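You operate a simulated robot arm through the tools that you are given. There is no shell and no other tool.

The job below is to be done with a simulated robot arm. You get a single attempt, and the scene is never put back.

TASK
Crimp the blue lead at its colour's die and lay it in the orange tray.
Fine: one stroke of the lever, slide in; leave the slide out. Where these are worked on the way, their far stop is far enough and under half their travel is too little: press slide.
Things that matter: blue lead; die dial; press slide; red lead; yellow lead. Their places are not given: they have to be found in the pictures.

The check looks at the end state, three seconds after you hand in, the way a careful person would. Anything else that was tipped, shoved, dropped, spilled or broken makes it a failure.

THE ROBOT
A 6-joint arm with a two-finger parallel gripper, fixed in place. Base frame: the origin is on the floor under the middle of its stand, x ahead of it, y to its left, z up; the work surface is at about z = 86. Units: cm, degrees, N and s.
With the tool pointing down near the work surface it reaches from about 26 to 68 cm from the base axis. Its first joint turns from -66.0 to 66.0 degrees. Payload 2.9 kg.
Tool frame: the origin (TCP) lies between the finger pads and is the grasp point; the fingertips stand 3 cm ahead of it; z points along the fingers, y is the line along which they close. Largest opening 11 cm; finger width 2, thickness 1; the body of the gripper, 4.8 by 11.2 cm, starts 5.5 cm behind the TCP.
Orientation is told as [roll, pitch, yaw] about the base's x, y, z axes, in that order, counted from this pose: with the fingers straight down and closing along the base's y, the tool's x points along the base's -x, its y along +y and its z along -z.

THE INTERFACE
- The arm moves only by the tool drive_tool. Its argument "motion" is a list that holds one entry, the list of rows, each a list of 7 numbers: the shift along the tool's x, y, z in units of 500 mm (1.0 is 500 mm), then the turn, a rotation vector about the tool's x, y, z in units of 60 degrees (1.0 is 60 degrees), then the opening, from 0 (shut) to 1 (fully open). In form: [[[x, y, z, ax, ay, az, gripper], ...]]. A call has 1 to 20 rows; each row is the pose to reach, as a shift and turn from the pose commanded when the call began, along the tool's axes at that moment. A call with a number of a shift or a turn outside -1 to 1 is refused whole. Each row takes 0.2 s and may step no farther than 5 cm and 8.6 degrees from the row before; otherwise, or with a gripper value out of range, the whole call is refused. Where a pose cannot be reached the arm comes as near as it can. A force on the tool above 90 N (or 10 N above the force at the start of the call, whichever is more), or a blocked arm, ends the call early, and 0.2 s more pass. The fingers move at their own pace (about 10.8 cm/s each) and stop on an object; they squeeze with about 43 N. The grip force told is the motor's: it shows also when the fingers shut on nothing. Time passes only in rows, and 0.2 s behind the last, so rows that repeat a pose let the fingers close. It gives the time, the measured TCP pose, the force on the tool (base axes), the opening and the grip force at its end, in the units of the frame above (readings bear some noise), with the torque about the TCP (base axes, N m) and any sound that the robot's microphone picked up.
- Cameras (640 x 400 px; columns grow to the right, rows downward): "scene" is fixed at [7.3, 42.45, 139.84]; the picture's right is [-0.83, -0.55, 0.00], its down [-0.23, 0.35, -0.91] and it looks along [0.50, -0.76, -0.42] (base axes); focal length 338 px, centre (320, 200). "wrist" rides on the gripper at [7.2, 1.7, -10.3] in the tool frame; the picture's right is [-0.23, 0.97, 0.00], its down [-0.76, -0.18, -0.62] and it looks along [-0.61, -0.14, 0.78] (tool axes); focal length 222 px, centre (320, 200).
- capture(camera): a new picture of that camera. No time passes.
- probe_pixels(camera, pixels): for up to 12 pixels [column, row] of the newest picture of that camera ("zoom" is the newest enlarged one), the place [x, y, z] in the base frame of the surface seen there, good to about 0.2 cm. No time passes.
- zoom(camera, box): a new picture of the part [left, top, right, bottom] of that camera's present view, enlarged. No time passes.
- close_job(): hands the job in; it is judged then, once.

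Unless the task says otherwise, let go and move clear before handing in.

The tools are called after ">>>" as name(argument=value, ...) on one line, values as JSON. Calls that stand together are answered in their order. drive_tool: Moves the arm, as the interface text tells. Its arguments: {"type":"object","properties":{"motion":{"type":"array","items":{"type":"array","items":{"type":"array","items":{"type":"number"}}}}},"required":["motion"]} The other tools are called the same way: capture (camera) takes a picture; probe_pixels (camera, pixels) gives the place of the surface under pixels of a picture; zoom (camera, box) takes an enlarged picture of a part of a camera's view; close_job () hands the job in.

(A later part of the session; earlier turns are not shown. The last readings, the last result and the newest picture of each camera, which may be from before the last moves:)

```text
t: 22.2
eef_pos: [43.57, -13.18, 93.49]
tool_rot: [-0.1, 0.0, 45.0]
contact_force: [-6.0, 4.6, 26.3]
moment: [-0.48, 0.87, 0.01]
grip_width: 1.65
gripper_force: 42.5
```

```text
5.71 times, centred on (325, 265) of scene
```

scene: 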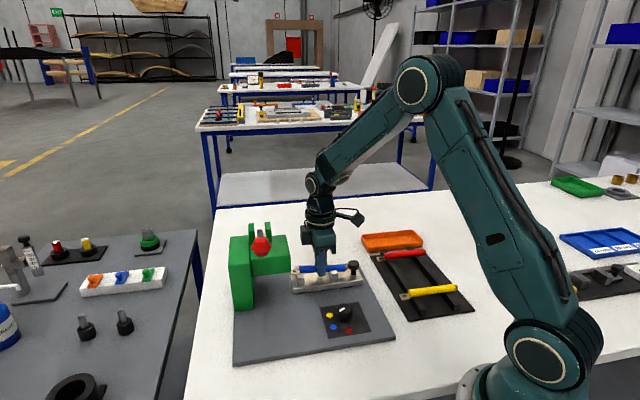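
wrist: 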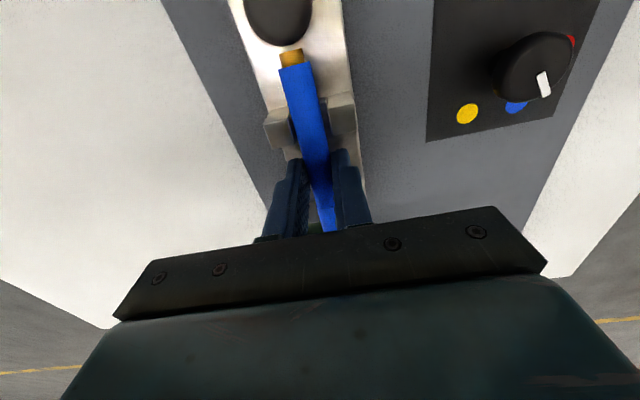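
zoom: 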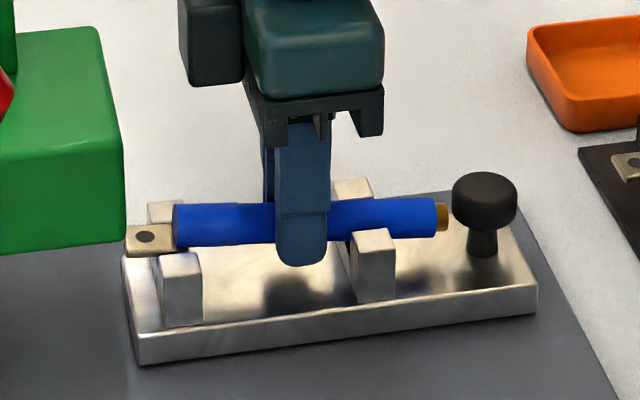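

The force rose to 26 N upward with a sideways push, and the lead tilted: its front end (zoom (175,225)) is held up while the tail went down, so the front seems to ride on a post edge. I'll zoom in to see before backing off.

>>> zoom(camera="scene", box=[294, 255, 326, 290])

>>> zoom(camera="scene", box=[328, 250, 364, 290])

>>> zoom(camera="wrist", box=[240, 50, 380, 240])

```text
11.43 times, centred on (310, 272) of scene
```

zoom: 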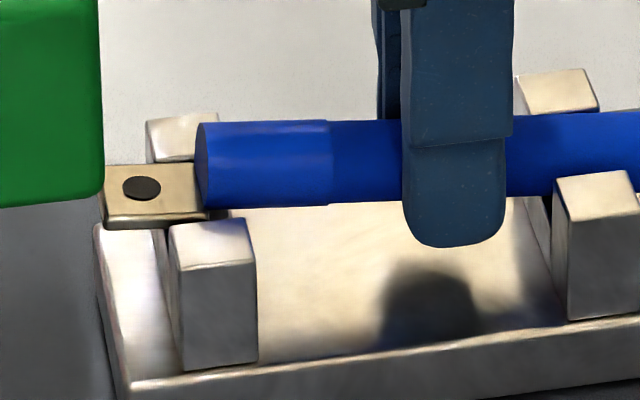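

```text
10.00 times, centred on (346, 270) of scene
```

zoom: 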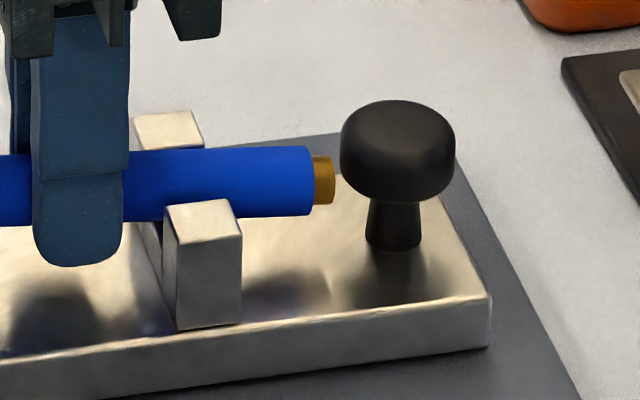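

```text
2.11 times, centred on (310, 145) of wrist
```

zoom: 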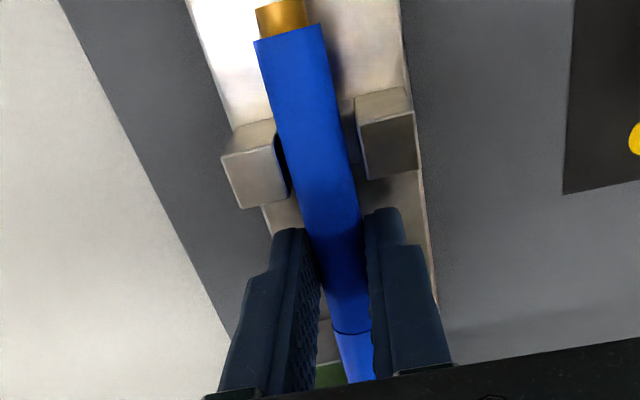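

The lug (zoom (150,190)) seems to have caught on the far post's top edge because it was lowered too far back, which pitched the lead about 7° in the grip. I'll lift straight back up to clear the posts and remeasure.

>>> drive_tool(motion=[[[0, 0, -0.008, 0, 0, 0, 0], [0, 0, -0.018, 0, 0, 0, 0], [0, 0, -0.028, 0, 0, 0, 0], [0, 0, -0.036, 0, 0, 0, 0], [0, 0, -0.036, 0, 0, 0, 0]]])

>>> capture(camera="wrist")

>>> capture(camera="scene")

>>> zoom(camera="scene", box=[286, 240, 366, 290])

```text
t: 23.4
eef_pos: [43.67, -13.23, 95.14]
tool_rot: [-0.1, -0.1, 45.0]
contact_force: [-0.3, -0.7, -0.7]
moment: [0.01, 0.0, -0.01]
grip_width: 1.65
gripper_force: 42.8
```

```text
taken
```

wrist: 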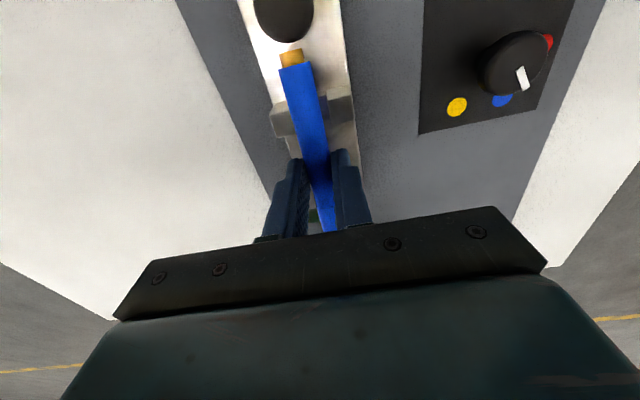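

```text
taken
```

scene: 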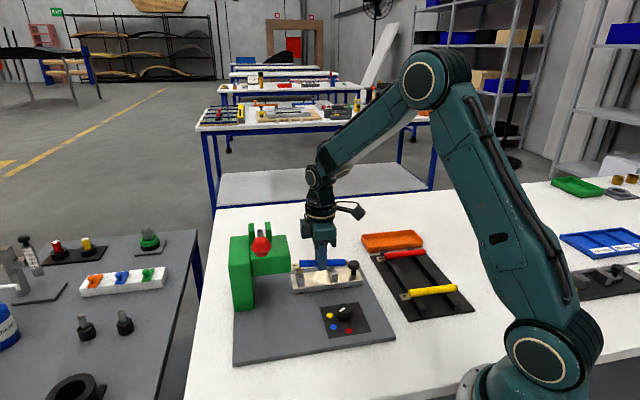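

```text
8.00 times, centred on (326, 265) of scene
```

zoom: 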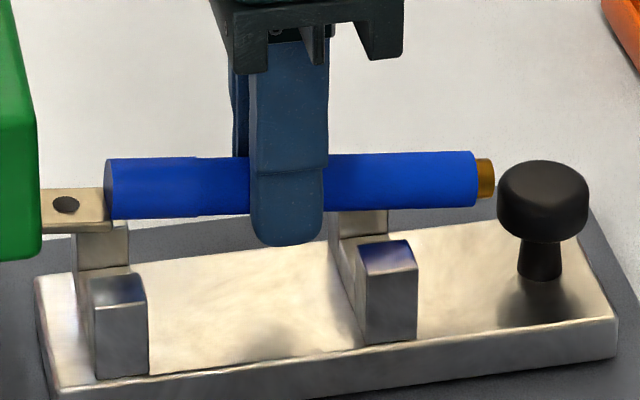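

The lead is free again, pitched front-up. I'll probe it and the slide again to quantify tilt and positions.

>>> probe_pixels(camera="zoom", pixels=[[125, 172], [190, 170], [400, 165], [460, 163], [120, 190], [460, 180], [50, 208], [95, 205], [485, 178], [388, 250], [120, 285], [545, 185]])

>>> probe_pixels(camera="wrist", pixels=[[298, 75], [303, 95], [309, 120], [315, 145], [289, 57], [285, 15], [341, 108], [286, 118]])

>>> zoom(camera="wrist", box=[240, 40, 380, 240])

```text
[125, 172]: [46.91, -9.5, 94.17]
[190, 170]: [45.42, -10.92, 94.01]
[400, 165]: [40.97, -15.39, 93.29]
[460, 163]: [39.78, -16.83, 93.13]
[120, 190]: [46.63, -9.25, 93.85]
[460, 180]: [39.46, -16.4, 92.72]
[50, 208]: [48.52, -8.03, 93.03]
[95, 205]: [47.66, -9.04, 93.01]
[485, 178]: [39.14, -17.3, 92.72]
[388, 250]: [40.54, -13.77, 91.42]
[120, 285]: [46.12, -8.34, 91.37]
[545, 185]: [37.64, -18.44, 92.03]
```

```text
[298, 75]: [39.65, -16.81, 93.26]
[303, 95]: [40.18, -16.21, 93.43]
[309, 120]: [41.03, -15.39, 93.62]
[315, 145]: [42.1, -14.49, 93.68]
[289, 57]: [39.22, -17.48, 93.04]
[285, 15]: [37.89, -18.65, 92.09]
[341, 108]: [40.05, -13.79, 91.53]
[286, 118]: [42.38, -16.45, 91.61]
```

```text
2.00 times, centred on (310, 140) of wrist
```

zoom: 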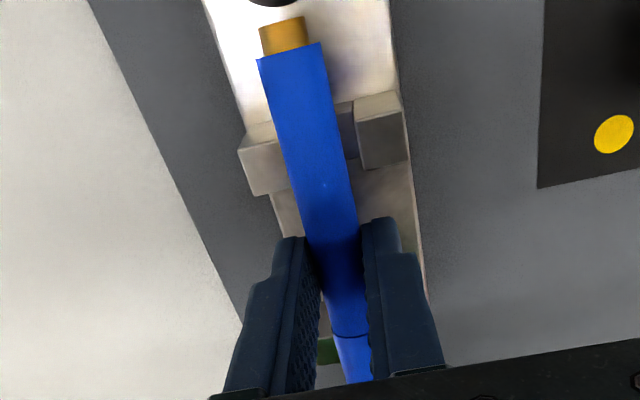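

Lead line is at w≈−39.9 (good), pitched 5.8° front-up, cylinder centre at s≈21.2. I'll pitch the tool 5.8° to level it and move it forward 1.5 cm at this height, the lug (top ≈92.7) passing under the head (underside ≈95).

>>> drive_tool(motion=[[[0, 0, 0, 0, 0.05, 0, 0], [0, 0, 0, 0, 0.097, 0, 0], [-0.01, 0, 0, 0, 0.097, 0, 0], [-0.022, 0, 0, 0, 0.097, 0, 0], [-0.034, 0, 0, 0, 0.097, 0, 0], [-0.034, 0, 0, 0, 0.097, 0, 0]]])

>>> capture(camera="scene")

>>> zoom(camera="scene", box=[286, 240, 366, 290])

>>> probe_pixels(camera="zoom", pixels=[[90, 172], [150, 170], [370, 160], [430, 157], [420, 170], [70, 190]])

```text
t: 24.8
eef_pos: [44.82, -11.92, 95.15]
tool_rot: [0.0, 5.8, 45.0]
contact_force: [0.5, 0.2, -1.0]
moment: [0.0, 0.0, -0.01]
grip_width: 1.67
gripper_force: 43.0
```

```text
taken
```

scene: 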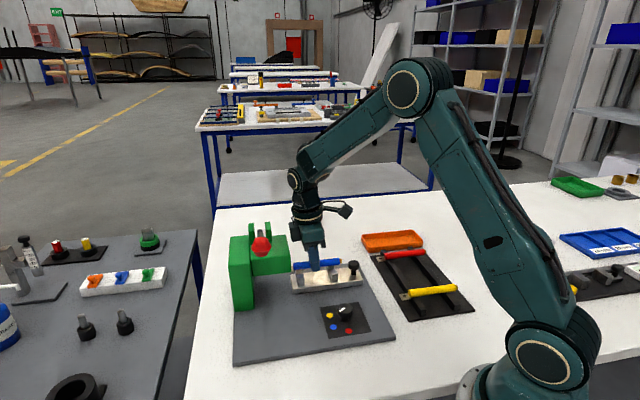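

```text
8.00 times, centred on (326, 265) of scene
```

zoom: 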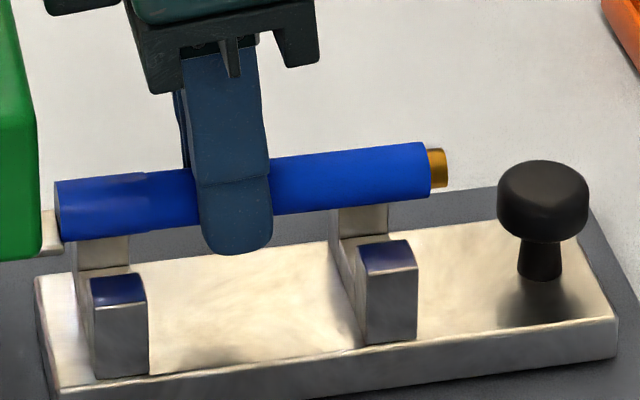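

```text
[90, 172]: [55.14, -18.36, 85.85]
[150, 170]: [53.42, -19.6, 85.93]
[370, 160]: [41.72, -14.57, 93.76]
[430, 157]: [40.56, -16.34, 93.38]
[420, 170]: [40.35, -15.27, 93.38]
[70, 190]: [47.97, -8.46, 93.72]
```

The lead is now level with its ends overhanging both post pairs evenly. I'll lower it 1.5 cm straight down and check force.

>>> drive_tool(motion=[[[-0.0008, 0, 0.008, 0, 0, 0, 0], [-0.0016, 0, 0.0159, 0, 0, 0, 0], [-0.0024, 0, 0.0239, 0, 0, 0, 0], [-0.003, 0, 0.0299, 0, 0, 0, 0], [-0.003, 0, 0.0299, 0, 0, 0, 0]]])

>>> zoom(camera="scene", box=[286, 240, 366, 290])

>>> capture(camera="wrist")

```text
t: 26.0
eef_pos: [44.8, -11.96, 93.63]
tool_rot: [0.1, 5.8, 45.0]
contact_force: [-0.3, 0.3, -1.1]
moment: [-0.03, -0.01, 0.04]
grip_width: 1.62
gripper_force: 42.7
```

```text
8.00 times, centred on (326, 265) of scene
```

zoom: 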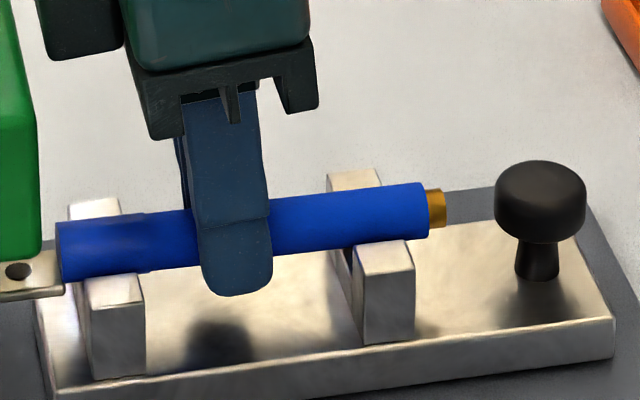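

```text
taken
```

wrist: 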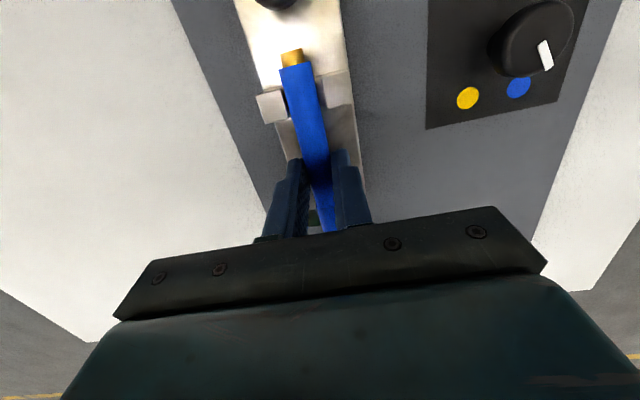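

No contact force yet and the lead is entering both gaps. I'll lower another 0.6 cm in small steps.

>>> drive_tool(motion=[[[-0.0004, 0, 0.004, 0, 0, 0, 0], [-0.0008, 0, 0.008, 0, 0, 0, 0], [-0.0012, 0, 0.0115, 0, 0, 0, 0], [-0.0012, 0, 0.0115, 0, 0, 0, 0]]])

>>> capture(camera="scene")

>>> zoom(camera="scene", box=[286, 240, 366, 290])

```text
t: 27.0
eef_pos: [44.89, -11.94, 93.26]
tool_rot: [0.0, 5.9, 45.0]
contact_force: [-0.3, -0.7, 3.4]
moment: [-0.13, 0.12, 0.01]
grip_width: 1.66
gripper_force: 43.0
```

```text
taken
```

scene: 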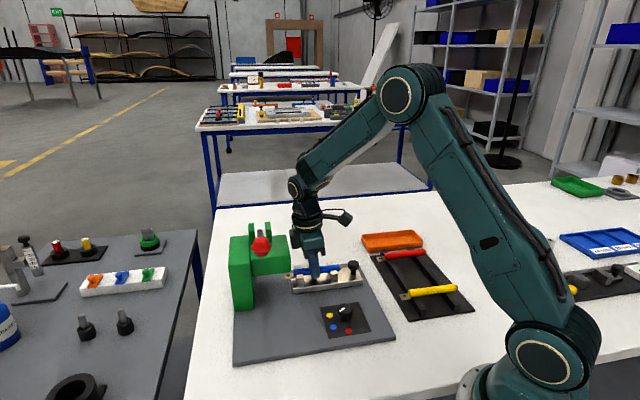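

```text
8.00 times, centred on (326, 265) of scene
```

zoom: 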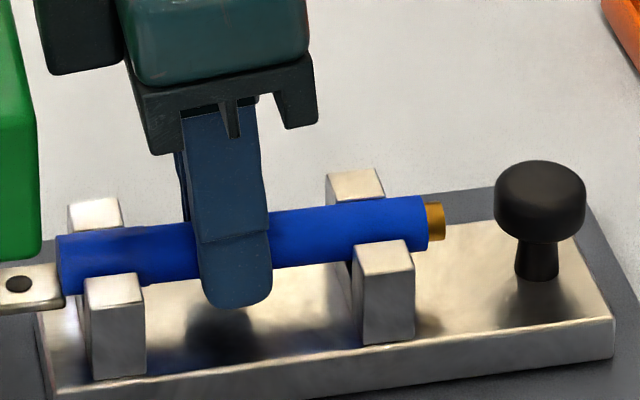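

Light contact (3.4 N, at the rear cradle) shows the lead is seated in both gaps. I'll open the fingers moderately and rise straight up.

>>> drive_tool(motion=[[[-0.0001, 0, 0.001, 0, 0, 0, 0.2], [-0.0001, 0, 0.001, 0, 0, 0, 0.35], [-0.0001, 0, 0.001, 0, 0, 0, 0.4], [-0.0001, 0, 0.001, 0, 0, 0, 0.4], [0.004, 0, -0.04, 0, 0, 0, 0.4], [0.01, 0, -0.1, 0, 0, 0, 0.4], [0.016, 0, -0.16, 0, 0, -0.0, 0.4], [0.0202, 0, -0.2, 0, 0, 0, 0.4], [0.0202, 0, -0.2, 0, 0, 0, 0.4]]])

>>> capture(camera="scene")

>>> zoom(camera="scene", box=[286, 240, 366, 290])

>>> capture(camera="wrist")

```text
t: 29.0
eef_pos: [44.87, -11.87, 103.14]
tool_rot: [-0.1, 5.8, 45.0]
contact_force: [0.0, 0.2, 0.1]
moment: [-0.02, 0.02, 0.0]
grip_width: 4.37
gripper_force: 0.0
```

```text
taken
```

scene: 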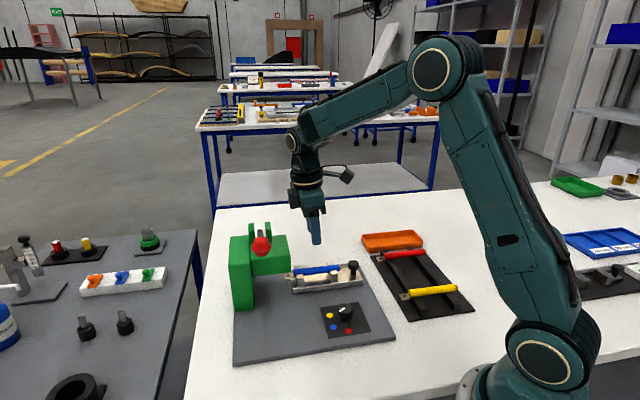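

```text
8.00 times, centred on (326, 265) of scene
```

zoom: 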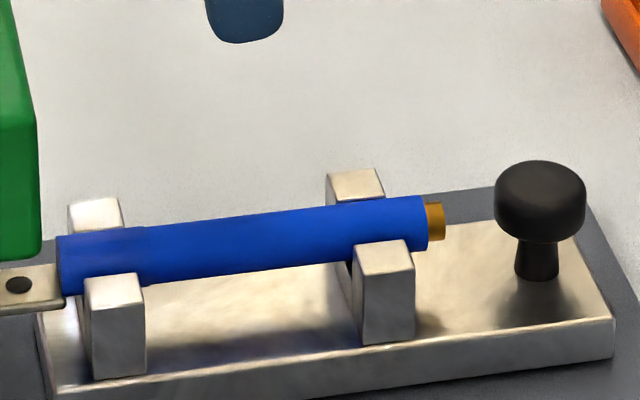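

```text
taken
```

wrist: 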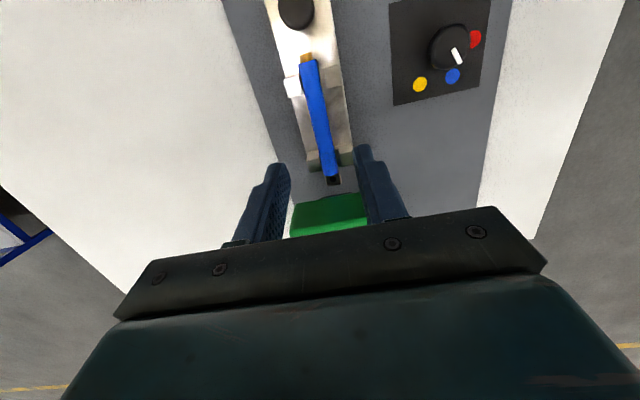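

The blue lead now lies seated in the nest. I'll probe the knob and lead for the next step.

>>> zoom(camera="wrist", box=[240, 0, 400, 200])

>>> probe_pixels(camera="wrist", pixels=[[296, 10], [283, 12], [311, 10], [296, 26], [309, 70], [315, 100], [321, 130], [329, 165], [334, 180], [306, 58], [292, 40], [320, 40]])

>>> probe_pixels(camera="zoom", pixels=[[320, 15]])

>>> probe_pixels(camera="scene", pixels=[[353.5, 263], [353.5, 268], [348.5, 267], [358, 267], [353, 274], [300, 270], [335, 267], [292, 277], [262, 245]])

```text
2.00 times, centred on (320, 100) of wrist
```

zoom: 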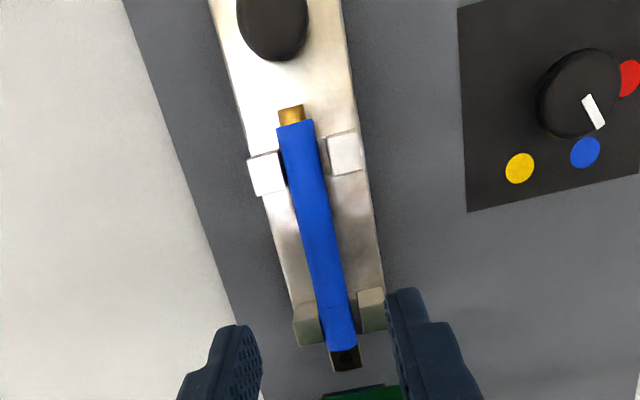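

```text
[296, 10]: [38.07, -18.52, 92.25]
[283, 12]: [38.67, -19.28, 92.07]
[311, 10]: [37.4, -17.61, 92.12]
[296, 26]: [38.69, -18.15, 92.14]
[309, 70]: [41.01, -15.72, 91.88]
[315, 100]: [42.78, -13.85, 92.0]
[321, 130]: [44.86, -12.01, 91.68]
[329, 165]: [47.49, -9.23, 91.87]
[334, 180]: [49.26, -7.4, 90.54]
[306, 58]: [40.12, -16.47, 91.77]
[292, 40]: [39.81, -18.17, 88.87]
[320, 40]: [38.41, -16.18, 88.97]
```

```text
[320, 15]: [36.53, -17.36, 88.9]
```

```text
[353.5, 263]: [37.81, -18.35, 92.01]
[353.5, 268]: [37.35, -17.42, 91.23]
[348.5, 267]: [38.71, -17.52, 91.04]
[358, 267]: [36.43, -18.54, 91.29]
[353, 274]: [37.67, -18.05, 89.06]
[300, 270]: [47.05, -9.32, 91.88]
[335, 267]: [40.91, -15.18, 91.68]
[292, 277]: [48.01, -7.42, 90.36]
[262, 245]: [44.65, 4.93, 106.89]
```

The knob's centre is about (37.95,-18.5) (s=13.75, w=−39.9), and the lead's tail ends at s≈16.1, leaving room for the fingers. I'll move above the knob and bring the tool level.

>>> drive_tool(motion=[[[0.06, 0.001, 0.006, 0, -0.03, 0, 0.55], [0.12, 0.0025, 0.0122, 0, -0.06, 0, 0.55], [0.17, 0.0035, 0.0173, 0, -0.097, 0, 0.55], [0.1906, 0.004, 0.0194, 0, -0.097, 0, 0.55], [0.1906, 0.004, 0.0194, 0, -0.097, 0, 0.55]]])

>>> capture(camera="wrist")

```text
t: 30.2
eef_pos: [37.84, -18.7, 103.17]
tool_rot: [0.0, -0.1, 45.0]
contact_force: [-0.2, -0.7, 0.4]
moment: [-0.07, 0.01, 0.01]
grip_width: 6.07
gripper_force: 0.0
```

```text
taken
```

wrist: 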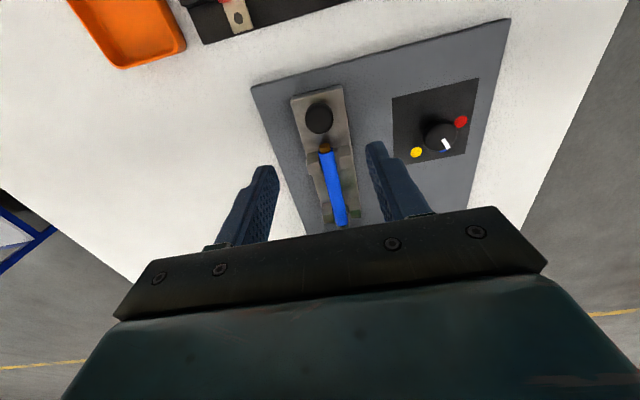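

The knob (319,118) is centred under the tool. I'll descend around it to z≈92.4.

>>> drive_tool(motion=[[[0, 0, 0.05, 0, 0, 0, 0.5], [0, 0, 0.1, 0, 0, 0, 0.5], [0, 0, 0.15, 0, 0, 0, 0.5], [0, 0, 0.185, 0, 0, 0, 0.5], [0, 0, 0.205, 0, 0, 0, 0.5], [0, 0, 0.214, 0, 0, 0, 0.5], [0, 0, 0.214, 0, 0, 0, 0.5]]])

>>> capture(camera="wrist")

>>> zoom(camera="scene", box=[286, 230, 382, 290])

```text
t: 31.8
eef_pos: [37.91, -18.62, 92.33]
tool_rot: [-0.1, -0.1, 44.9]
contact_force: [0.4, 0.7, -0.7]
moment: [0.0, -0.02, -0.02]
grip_width: 5.52
gripper_force: 0.0
```

```text
taken
```

wrist: 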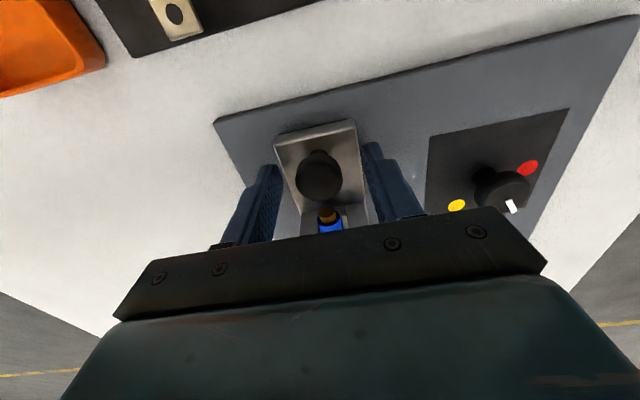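

```text
6.67 times, centred on (334, 260) of scene
```

zoom: 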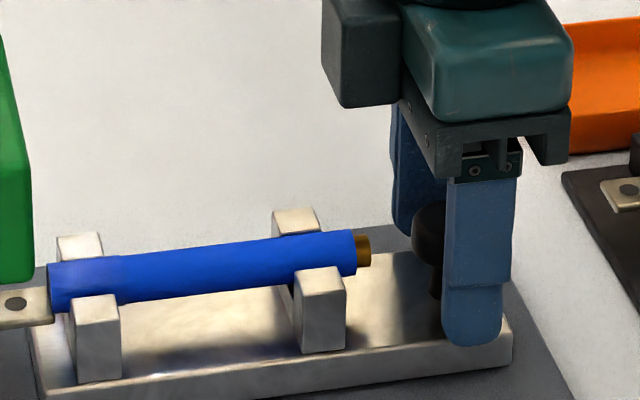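

The knob is between the fingers. I'll close on it.

>>> drive_tool(motion=[[[0, 0, 0, 0, 0, 0, 0.35], [0, 0, 0, 0, 0, 0, 0.25], [0, 0, 0, 0, 0, 0, 0.15], [0, 0, 0, 0, 0, 0, 0], [0, 0, 0, 0, 0, 0, 0]]])

>>> zoom(camera="scene", box=[286, 230, 382, 290])

```text
t: 33.0
eef_pos: [37.85, -18.64, 92.3]
tool_rot: [0.0, -0.2, 45.0]
contact_force: [2.1, -1.8, -1.9]
moment: [-0.02, -0.04, 0.0]
grip_width: 2.73
gripper_force: 45.2
```

```text
6.67 times, centred on (334, 260) of scene
```

zoom: 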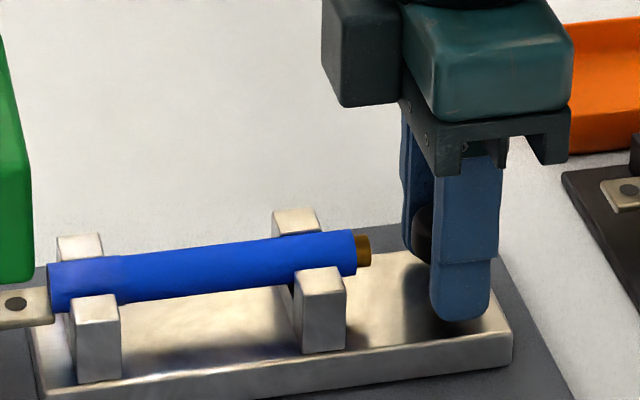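

The knob is gripped (2.73 cm). I'll push the slide in 4 cm slowly along +s and check the forces.

>>> drive_tool(motion=[[[-0.006, 0, 0, 0, 0, 0, 0], [-0.014, 0, 0, 0, 0, 0, 0], [-0.022, 0, 0, 0, 0, 0, 0], [-0.03, 0, 0, 0, 0, 0, 0], [-0.038, 0, 0, 0, 0, 0, 0], [-0.046, 0, 0, 0, 0, 0, 0], [-0.054, 0, 0, 0, 0, 0, 0], [-0.062, 0, 0, 0, 0, 0, 0], [-0.07, 0, 0, 0, 0, 0, 0], [-0.078, 0, 0, 0, 0, 0, 0], [-0.08, 0, 0, 0, 0, 0, 0]]])

>>> capture(camera="scene")

>>> zoom(camera="scene", box=[230, 210, 374, 300])

```text
t: 35.4
eef_pos: [40.93, -15.67, 92.42]
tool_rot: [0.1, 0.0, 45.0]
contact_force: [6.9, -7.6, -29.3]
moment: [0.16, -0.38, -0.02]
grip_width: 2.71
gripper_force: 45.1
```

```text
taken
```

scene: 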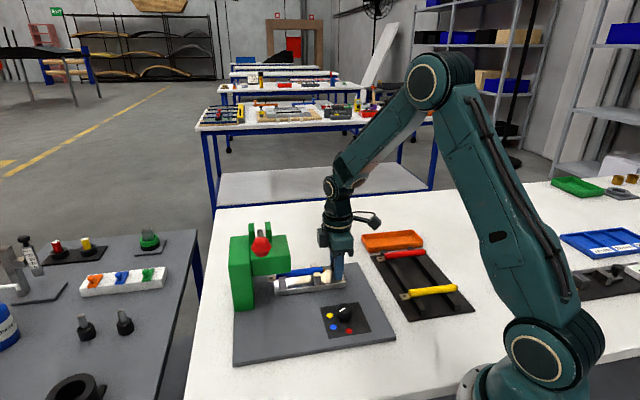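

```text
4.44 times, centred on (302, 255) of scene
```

zoom: 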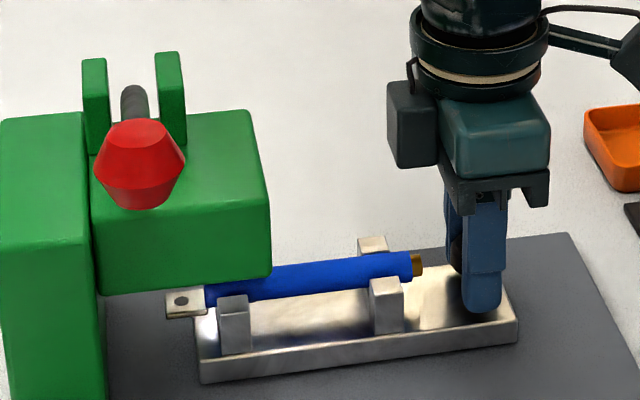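

The slide moved 4 cm with the lead on it; there's a 29 N downward pull on the tool, so I'll ease down by 0.1 cm and continue pushing in small steps.

>>> drive_tool(motion=[[[0, -0.001, 0.002, 0, 0, 0, 0], [-0.006, -0.002, 0.002, 0, 0, 0, 0], [-0.012, -0.002, 0.002, 0, 0, 0, 0], [-0.018, -0.002, 0.002, 0, 0, 0, 0], [-0.024, -0.002, 0.002, 0, 0, 0, 0], [-0.03, -0.002, 0.002, 0, 0, 0, 0]]])

```text
t: 36.8
eef_pos: [41.6, -14.99, 92.39]
tool_rot: [0.1, 0.5, 44.5]
contact_force: [-29.5, -21.6, 0.8]
moment: [-0.32, 0.4, 0.0]
grip_width: 2.72
gripper_force: 44.6
```

The push force along the slide rose to 36 N at s≈18.8, which looks like the far stop. I'll look at the press.

>>> capture(camera="scene")

>>> zoom(camera="scene", box=[230, 210, 374, 300])

>>> capture(camera="wrist")

```text
taken
```

scene: 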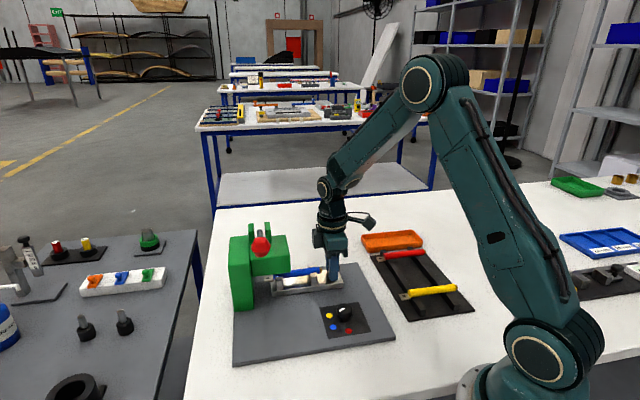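

```text
4.44 times, centred on (302, 255) of scene
```

zoom: 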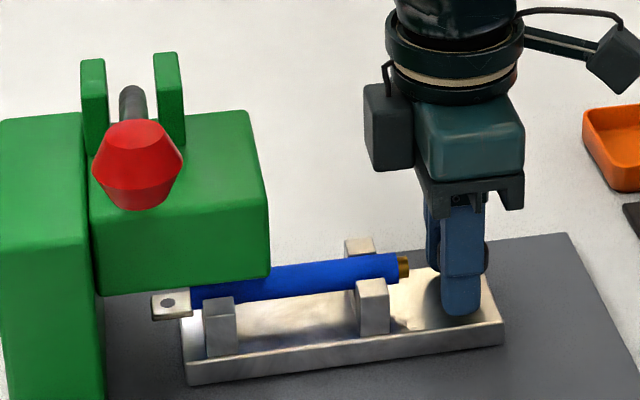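

```text
taken
```

wrist: 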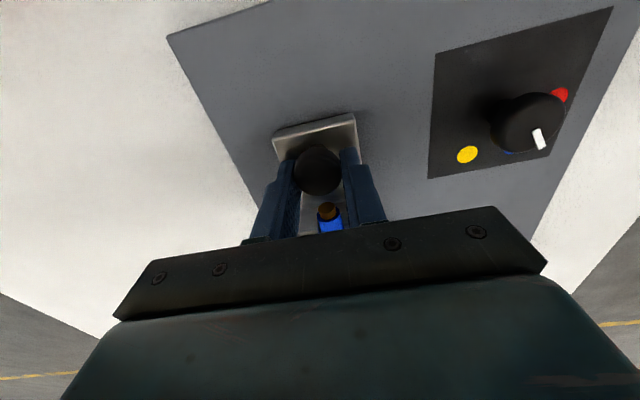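

The slide is in by about 5.2 cm. I'll push another 0.2 cm to confirm it is a hard stop.

>>> drive_tool(motion=[[[-0.002, 0, 0, 0, 0, 0, 0], [-0.004, 0, 0, 0, 0, 0, 0], [-0.004, 0, 0, 0, 0, 0, 0]]])

>>> zoom(camera="scene", box=[230, 210, 374, 300])

```text
t: 37.6
eef_pos: [41.75, -14.84, 92.48]
tool_rot: [0.2, 0.4, 44.6]
contact_force: [-31.1, -19.1, 5.3]
moment: [-0.28, 0.4, 0.0]
grip_width: 2.71
gripper_force: 44.5
```

```text
4.44 times, centred on (302, 255) of scene
```

zoom: 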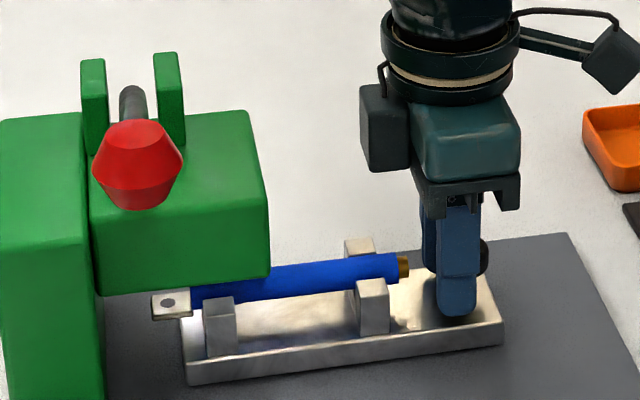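

The bed stayed put and the fingers just slipped on the knob at 36 N, so the slide is at its far stop. I'll open and rise clear.

>>> drive_tool(motion=[[[0.002, 0, 0, 0, 0, 0, 0.3], [0.004, 0, 0, 0, 0, 0, 0.45], [0.004, 0, 0, 0, 0, 0, 0.5], [0.004, 0, -0.02, 0, 0, 0, 0.5], [0.004, 0, -0.08, 0, 0, 0, 0.5], [0.004, 0, -0.16, 0, 0, 0, 0.5], [0.004, 0, -0.24, 0, 0, 0, 0.5], [0.004, 0, -0.32, 0, 0, 0, 0.5], [0.004, 0, -0.4, 0, 0, 0, 0.5]]])

>>> capture(camera="scene")

>>> zoom(camera="scene", box=[230, 210, 374, 300])

>>> capture(camera="wrist")

```text
t: 39.6
eef_pos: [41.96, -14.88, 112.35]
tool_rot: [0.1, -0.1, 44.9]
contact_force: [-0.3, -0.4, -0.2]
moment: [0.01, -0.03, 0.0]
grip_width: 5.52
gripper_force: 0.0
```

```text
taken
```

scene: 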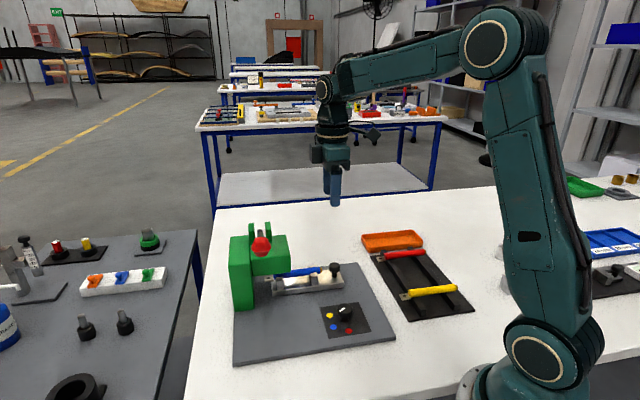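

```text
4.44 times, centred on (302, 255) of scene
```

zoom: 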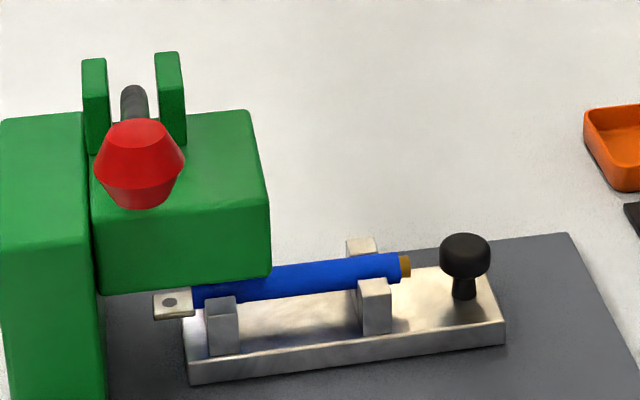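

```text
taken
```

wrist: 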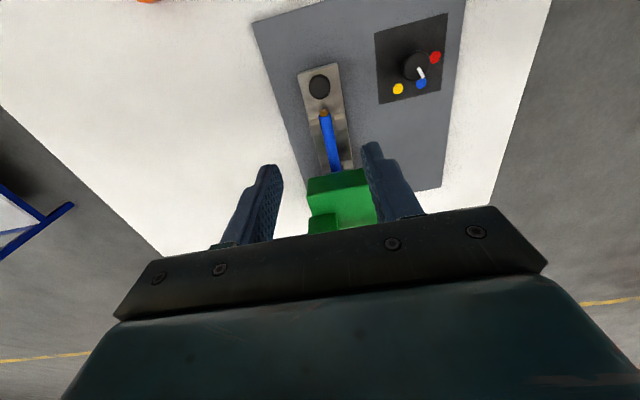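

The slide is in with the lead seated. Now I'll study the lever: zoom in and probe its ball, rod and pivot.

>>> zoom(camera="scene", box=[232, 215, 296, 260])

>>> probe_pixels(camera="scene", pixels=[[262, 245], [256, 246], [268, 246], [262, 238], [262, 256], [260, 230], [261, 233], [251, 227], [268, 225], [333.5, 267], [262, 241], [262, 251]])

```text
8.89 times, centred on (264, 238) of scene
```

zoom: 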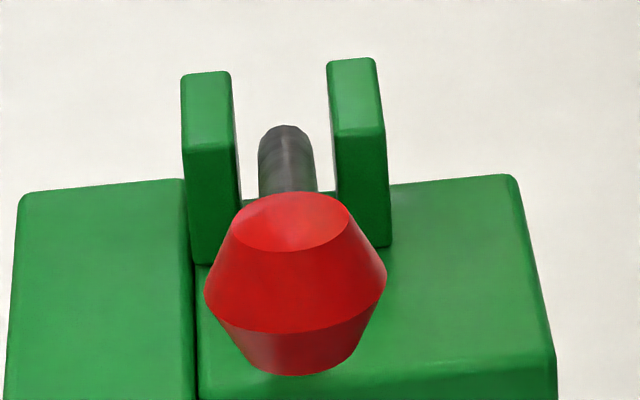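

```text
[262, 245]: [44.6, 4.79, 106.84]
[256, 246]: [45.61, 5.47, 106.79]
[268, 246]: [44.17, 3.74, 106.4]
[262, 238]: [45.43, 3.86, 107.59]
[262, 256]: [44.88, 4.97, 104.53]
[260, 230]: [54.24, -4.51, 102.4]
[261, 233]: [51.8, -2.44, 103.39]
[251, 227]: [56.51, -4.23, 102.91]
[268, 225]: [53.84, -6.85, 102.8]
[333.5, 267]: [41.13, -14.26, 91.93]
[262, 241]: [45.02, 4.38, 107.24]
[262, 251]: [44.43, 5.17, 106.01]
```

Ball centre works out to about (45.6,3.9,105.9), with the lever pivot about 14 cm behind it at (w≈−43, z≈101). I'll go above the ball, turning so the fingers close along the pivot axis (yaw −45).

>>> drive_tool(motion=[[[0, 0, -0.08, 0, 0, 0.1, 0.6], [-0.02, 0.014, -0.15, 0, 0, 0.2, 0.6], [-0.07, 0.048, -0.16, 0, 0, 0.32, 0.6], [-0.12, 0.082, -0.16, 0, 0, 0.44, 0.6], [-0.17, 0.115, -0.16, 0, 0, 0.56, 0.6], [-0.22, 0.149, -0.16, 0, 0, 0.68, 0.6], [-0.27, 0.182, -0.16, 0, 0, 0.8, 0.6], [-0.317, 0.214, -0.16, 0, 0, 0.92, 0.6], [-0.317, 0.214, -0.16, 0, 0, 1.0, 0.6], [-0.317, 0.214, -0.16, 0, 0, 1.0, 0.6]]])

>>> drive_tool(motion=[[[0, 0, 0, 0, 0, 0.12, 0.6], [0, 0, 0, 0, 0, 0.24, 0.6], [0, 0, 0, 0, 0, 0.36, 0.6], [0, 0, 0, 0, 0, 0.5, 0.6], [0, 0, 0, 0, 0, 0.5, 0.6]]])

>>> capture(camera="wrist")

>>> capture(camera="scene")

```text
t: 41.8
eef_pos: [45.66, 3.98, 120.52]
tool_rot: [-0.1, 0.0, -15.1]
contact_force: [0.4, 0.3, 0.1]
moment: [0.01, -0.01, -0.02]
grip_width: 6.59
gripper_force: 0.1
```

```text
t: 43.0
eef_pos: [45.49, 4.01, 120.26]
tool_rot: [0.1, 0.0, -45.0]
contact_force: [0.6, 0.1, -0.2]
moment: [-0.02, -0.01, -0.02]
grip_width: 6.61
gripper_force: 0.1
```

```text
taken
```

wrist: 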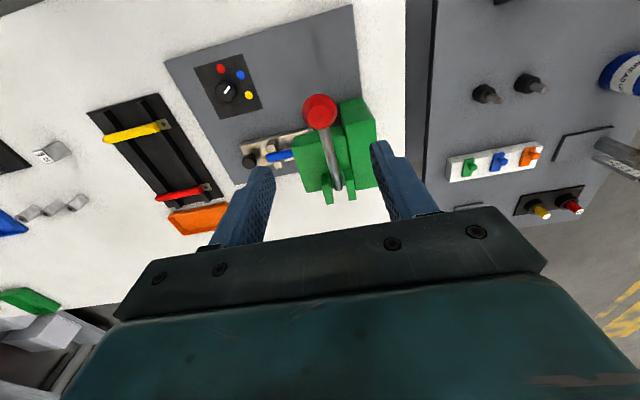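

```text
taken
```

scene: 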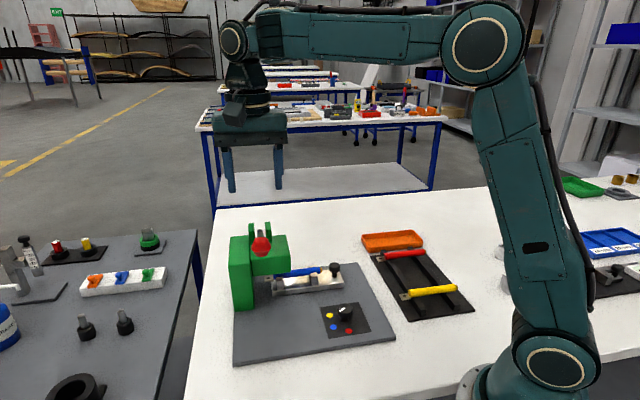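

The ball at wrist (320,111) is directly below the tool. I'll zoom to check the ball and rod before descending.

>>> zoom(camera="wrist", box=[270, 80, 398, 210])

>>> probe_pixels(camera="wrist", pixels=[[320, 111], [305, 111], [335, 111], [320, 97], [320, 124], [330, 145], [336, 175], [340, 188], [327, 195], [350, 195], [310, 140], [352, 115]])

```text
3.08 times, centred on (334, 145) of wrist
```

zoom: 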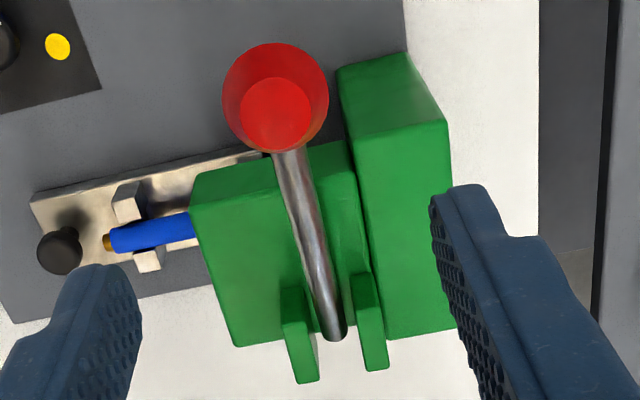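

```text
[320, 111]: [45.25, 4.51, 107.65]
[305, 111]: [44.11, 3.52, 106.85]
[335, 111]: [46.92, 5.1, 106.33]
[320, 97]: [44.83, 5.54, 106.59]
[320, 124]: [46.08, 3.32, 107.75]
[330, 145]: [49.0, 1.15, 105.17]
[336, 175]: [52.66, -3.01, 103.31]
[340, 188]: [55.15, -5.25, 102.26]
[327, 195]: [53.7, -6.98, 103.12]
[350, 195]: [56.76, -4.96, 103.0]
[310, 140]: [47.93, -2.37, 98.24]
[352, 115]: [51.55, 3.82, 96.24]
```

The ball is centred under the tool and clear around. I'll descend to z≈105.9 with the fingers around it.

>>> drive_tool(motion=[[[-0.002, 0, 0.06, 0, 0, 0, 0.6], [-0.002, 0, 0.12, 0, 0, 0, 0.6], [-0.002, 0, 0.18, 0, 0, 0, 0.6], [-0.002, 0, 0.23, 0, 0, 0, 0.6], [-0.002, 0, 0.26, 0, 0, 0, 0.6], [-0.002, 0, 0.287, 0, 0, 0, 0.6], [-0.002, 0, 0.287, 0, 0, 0, 0.6]]])

>>> capture(camera="wrist")

>>> zoom(camera="scene", box=[216, 180, 344, 280])

```text
t: 44.6
eef_pos: [45.62, 3.96, 105.9]
tool_rot: [0.1, 0.0, -45.0]
contact_force: [-0.1, 0.5, 0.0]
moment: [0.01, 0.0, -0.02]
grip_width: 6.59
gripper_force: 0.2
```

```text
taken
```

wrist: 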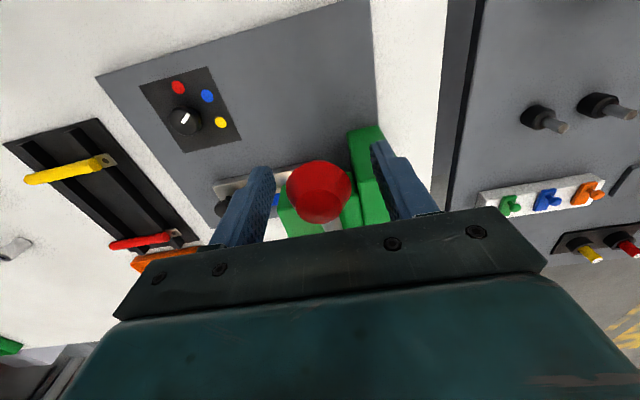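

```text
4.00 times, centred on (280, 230) of scene
```

zoom: 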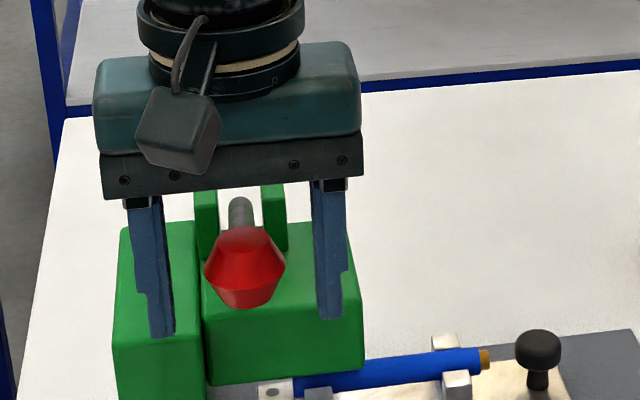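

The red ball sits between the fingers. I'll close on it.

>>> drive_tool(motion=[[[0, 0, 0, 0, 0, 0, 0.45], [0, 0, 0, 0, 0, 0, 0.35], [0, 0, 0, 0, 0, 0, 0.25], [0, 0, 0, 0, 0, 0, 0.1], [0, 0, 0, 0, 0, 0, 0], [0, 0, 0, 0, 0, 0, 0]]])

>>> zoom(camera="scene", box=[216, 180, 344, 280])

```text
t: 46.0
eef_pos: [45.51, 3.92, 105.99]
tool_rot: [0.0, 0.0, -45.2]
contact_force: [-8.2, -8.4, -0.9]
moment: [0.02, 0.11, -0.08]
grip_width: 3.71
gripper_force: 44.6
```

```text
4.00 times, centred on (280, 230) of scene
```

zoom: 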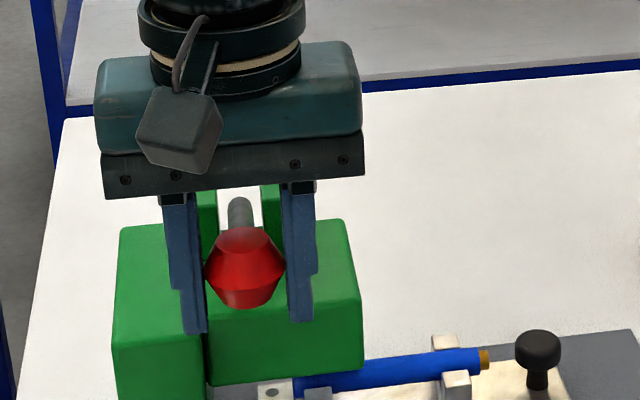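

The ball is gripped (3.71 cm). I'll move it down along the lever's arc to horizontal first, watching the forces.

>>> drive_tool(motion=[[[0.0022, -0.002, 0.0073, 0, 0, 0, 0], [0.0044, -0.002, 0.0146, 0, 0, 0, 0], [0.0072, -0.002, 0.0268, 0, 0, 0, 0], [0.0096, -0.002, 0.0386, 0, 0, 0, 0], [0.0116, -0.002, 0.051, 0, 0, 0, 0], [0.013, -0.002, 0.0632, 0, 0, 0, 0], [0.0138, -0.002, 0.0756, 0, 0, 0, 0], [0.014, -0.002, 0.088, 0, 0, 0, 0]]])

>>> zoom(camera="scene", box=[216, 180, 344, 280])

```text
t: 47.8
eef_pos: [44.98, 4.48, 101.62]
tool_rot: [0.1, 0.0, -44.8]
contact_force: [-9.0, 0.8, 12.0]
moment: [-0.9, -0.85, -0.05]
grip_width: 3.71
gripper_force: 44.9
```

```text
4.00 times, centred on (280, 230) of scene
```

zoom: 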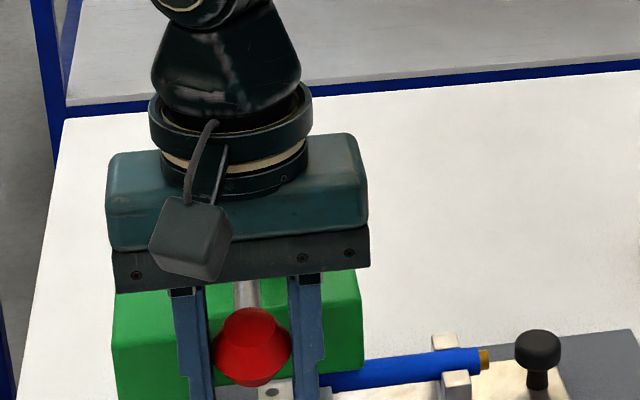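

The lever follows with about 12 N resistance. I'll continue down the arc another 10–12°.

>>> drive_tool(motion=[[[-0.0002, 0, 0.0124, 0, 0, 0, 0], [-0.001, 0, 0.0248, 0, 0, 0, 0], [-0.0024, 0, 0.037, 0, 0, 0, 0], [-0.0044, 0, 0.0494, 0, 0, 0, 0]]])

>>> zoom(camera="scene", box=[216, 180, 344, 280])

>>> capture(camera="wrist")

```text
t: 48.8
eef_pos: [45.21, 4.3, 99.35]
tool_rot: [0.2, -0.2, -44.9]
contact_force: [-4.8, 5.7, 11.8]
moment: [-0.9, -0.92, 0.01]
grip_width: 3.73
gripper_force: 45.3
```

```text
4.00 times, centred on (280, 230) of scene
```

zoom: 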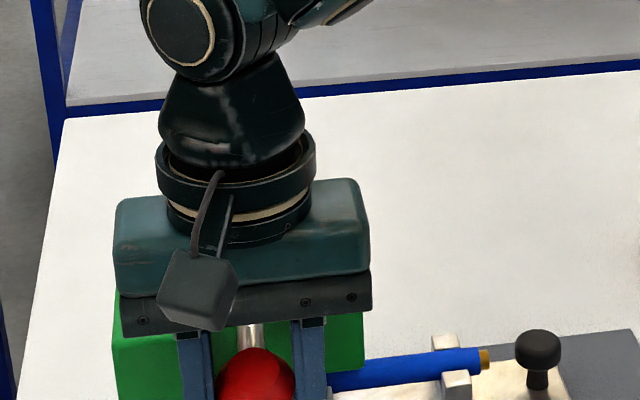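

```text
taken
```

wrist: 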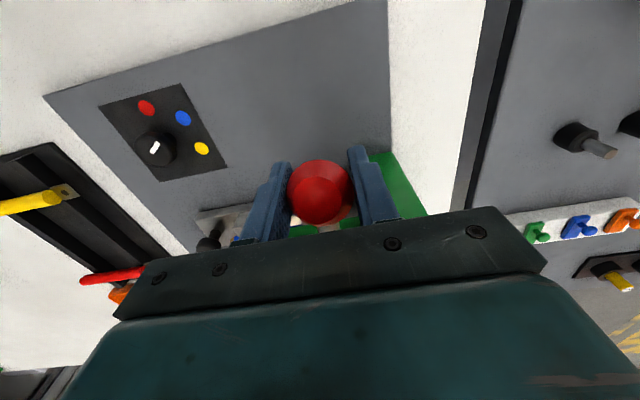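

Still moving freely at ~12 N. I'll keep going down in small steps until a stop is felt.

>>> drive_tool(motion=[[[-0.0012, 0, 0.006, 0, 0, 0, 0], [-0.0025, 0, 0.012, 0, 0, 0, 0], [-0.0038, 0, 0.018, 0, 0, 0, 0], [-0.0052, 0, 0.0242, 0, 0, 0, 0]]])

```text
t: 49.8
eef_pos: [45.36, 4.06, 97.79]
tool_rot: [0.1, 0.0, -45.1]
contact_force: [-5.3, 5.3, 11.7]
moment: [-0.9, -0.87, -0.04]
grip_width: 3.69
gripper_force: 44.9
```

Still a constant ~12 N, no stop yet. I'll continue down.

>>> drive_tool(motion=[[[-0.0018, 0, 0.006, 0, 0, 0, 0], [-0.0037, 0, 0.012, 0, 0, 0, 0], [-0.0056, 0, 0.018, 0, 0, 0, 0], [-0.0076, 0, 0.0236, 0, 0, 0, 0]]])

>>> capture(camera="scene")

>>> capture(camera="wrist")

```text
t: 50.8
eef_pos: [45.62, 3.87, 96.68]
tool_rot: [0.0, 0.0, -44.9]
contact_force: [-8.8, 10.9, 8.9]
moment: [-0.87, -0.87, 0.0]
grip_width: 3.7
gripper_force: 44.7
```

```text
taken
```

scene: 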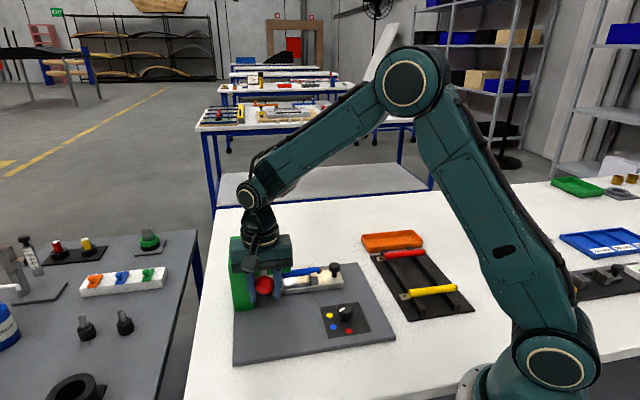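

```text
taken
```

wrist: 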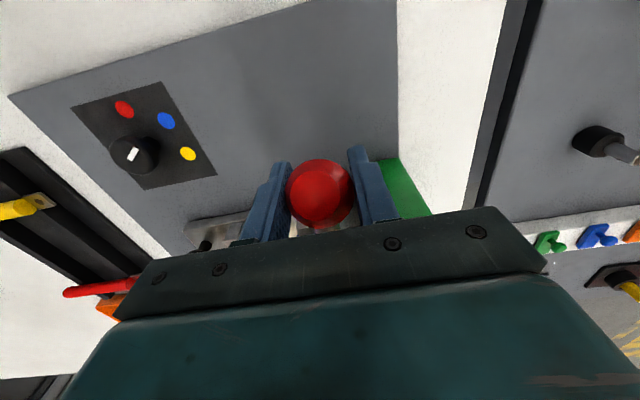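

The force is still small, with a slight outward push telling me to retreat less toward the pivot. I'll continue down with less inward motion.

>>> drive_tool(motion=[[[0, 0, 0.006, 0, 0, 0, 0], [-0.001, 0, 0.012, 0, 0, 0, 0], [-0.003, 0, 0.018, 0, 0, 0, 0], [-0.005, 0, 0.024, 0, 0, 0, 0]]])

>>> zoom(camera="scene", box=[216, 210, 344, 310])

```text
t: 51.8
eef_pos: [45.95, 3.58, 95.54]
tool_rot: [0.1, -0.2, -45.1]
contact_force: [0.1, -1.8, 16.1]
moment: [-0.84, -0.85, -0.02]
grip_width: 3.71
gripper_force: 44.6
```

```text
4.00 times, centred on (280, 260) of scene
```

zoom: 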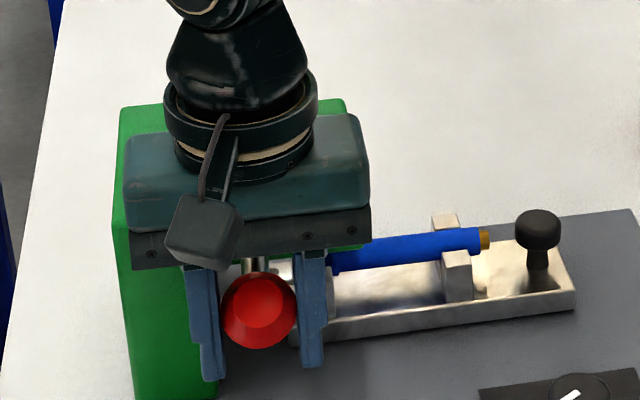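

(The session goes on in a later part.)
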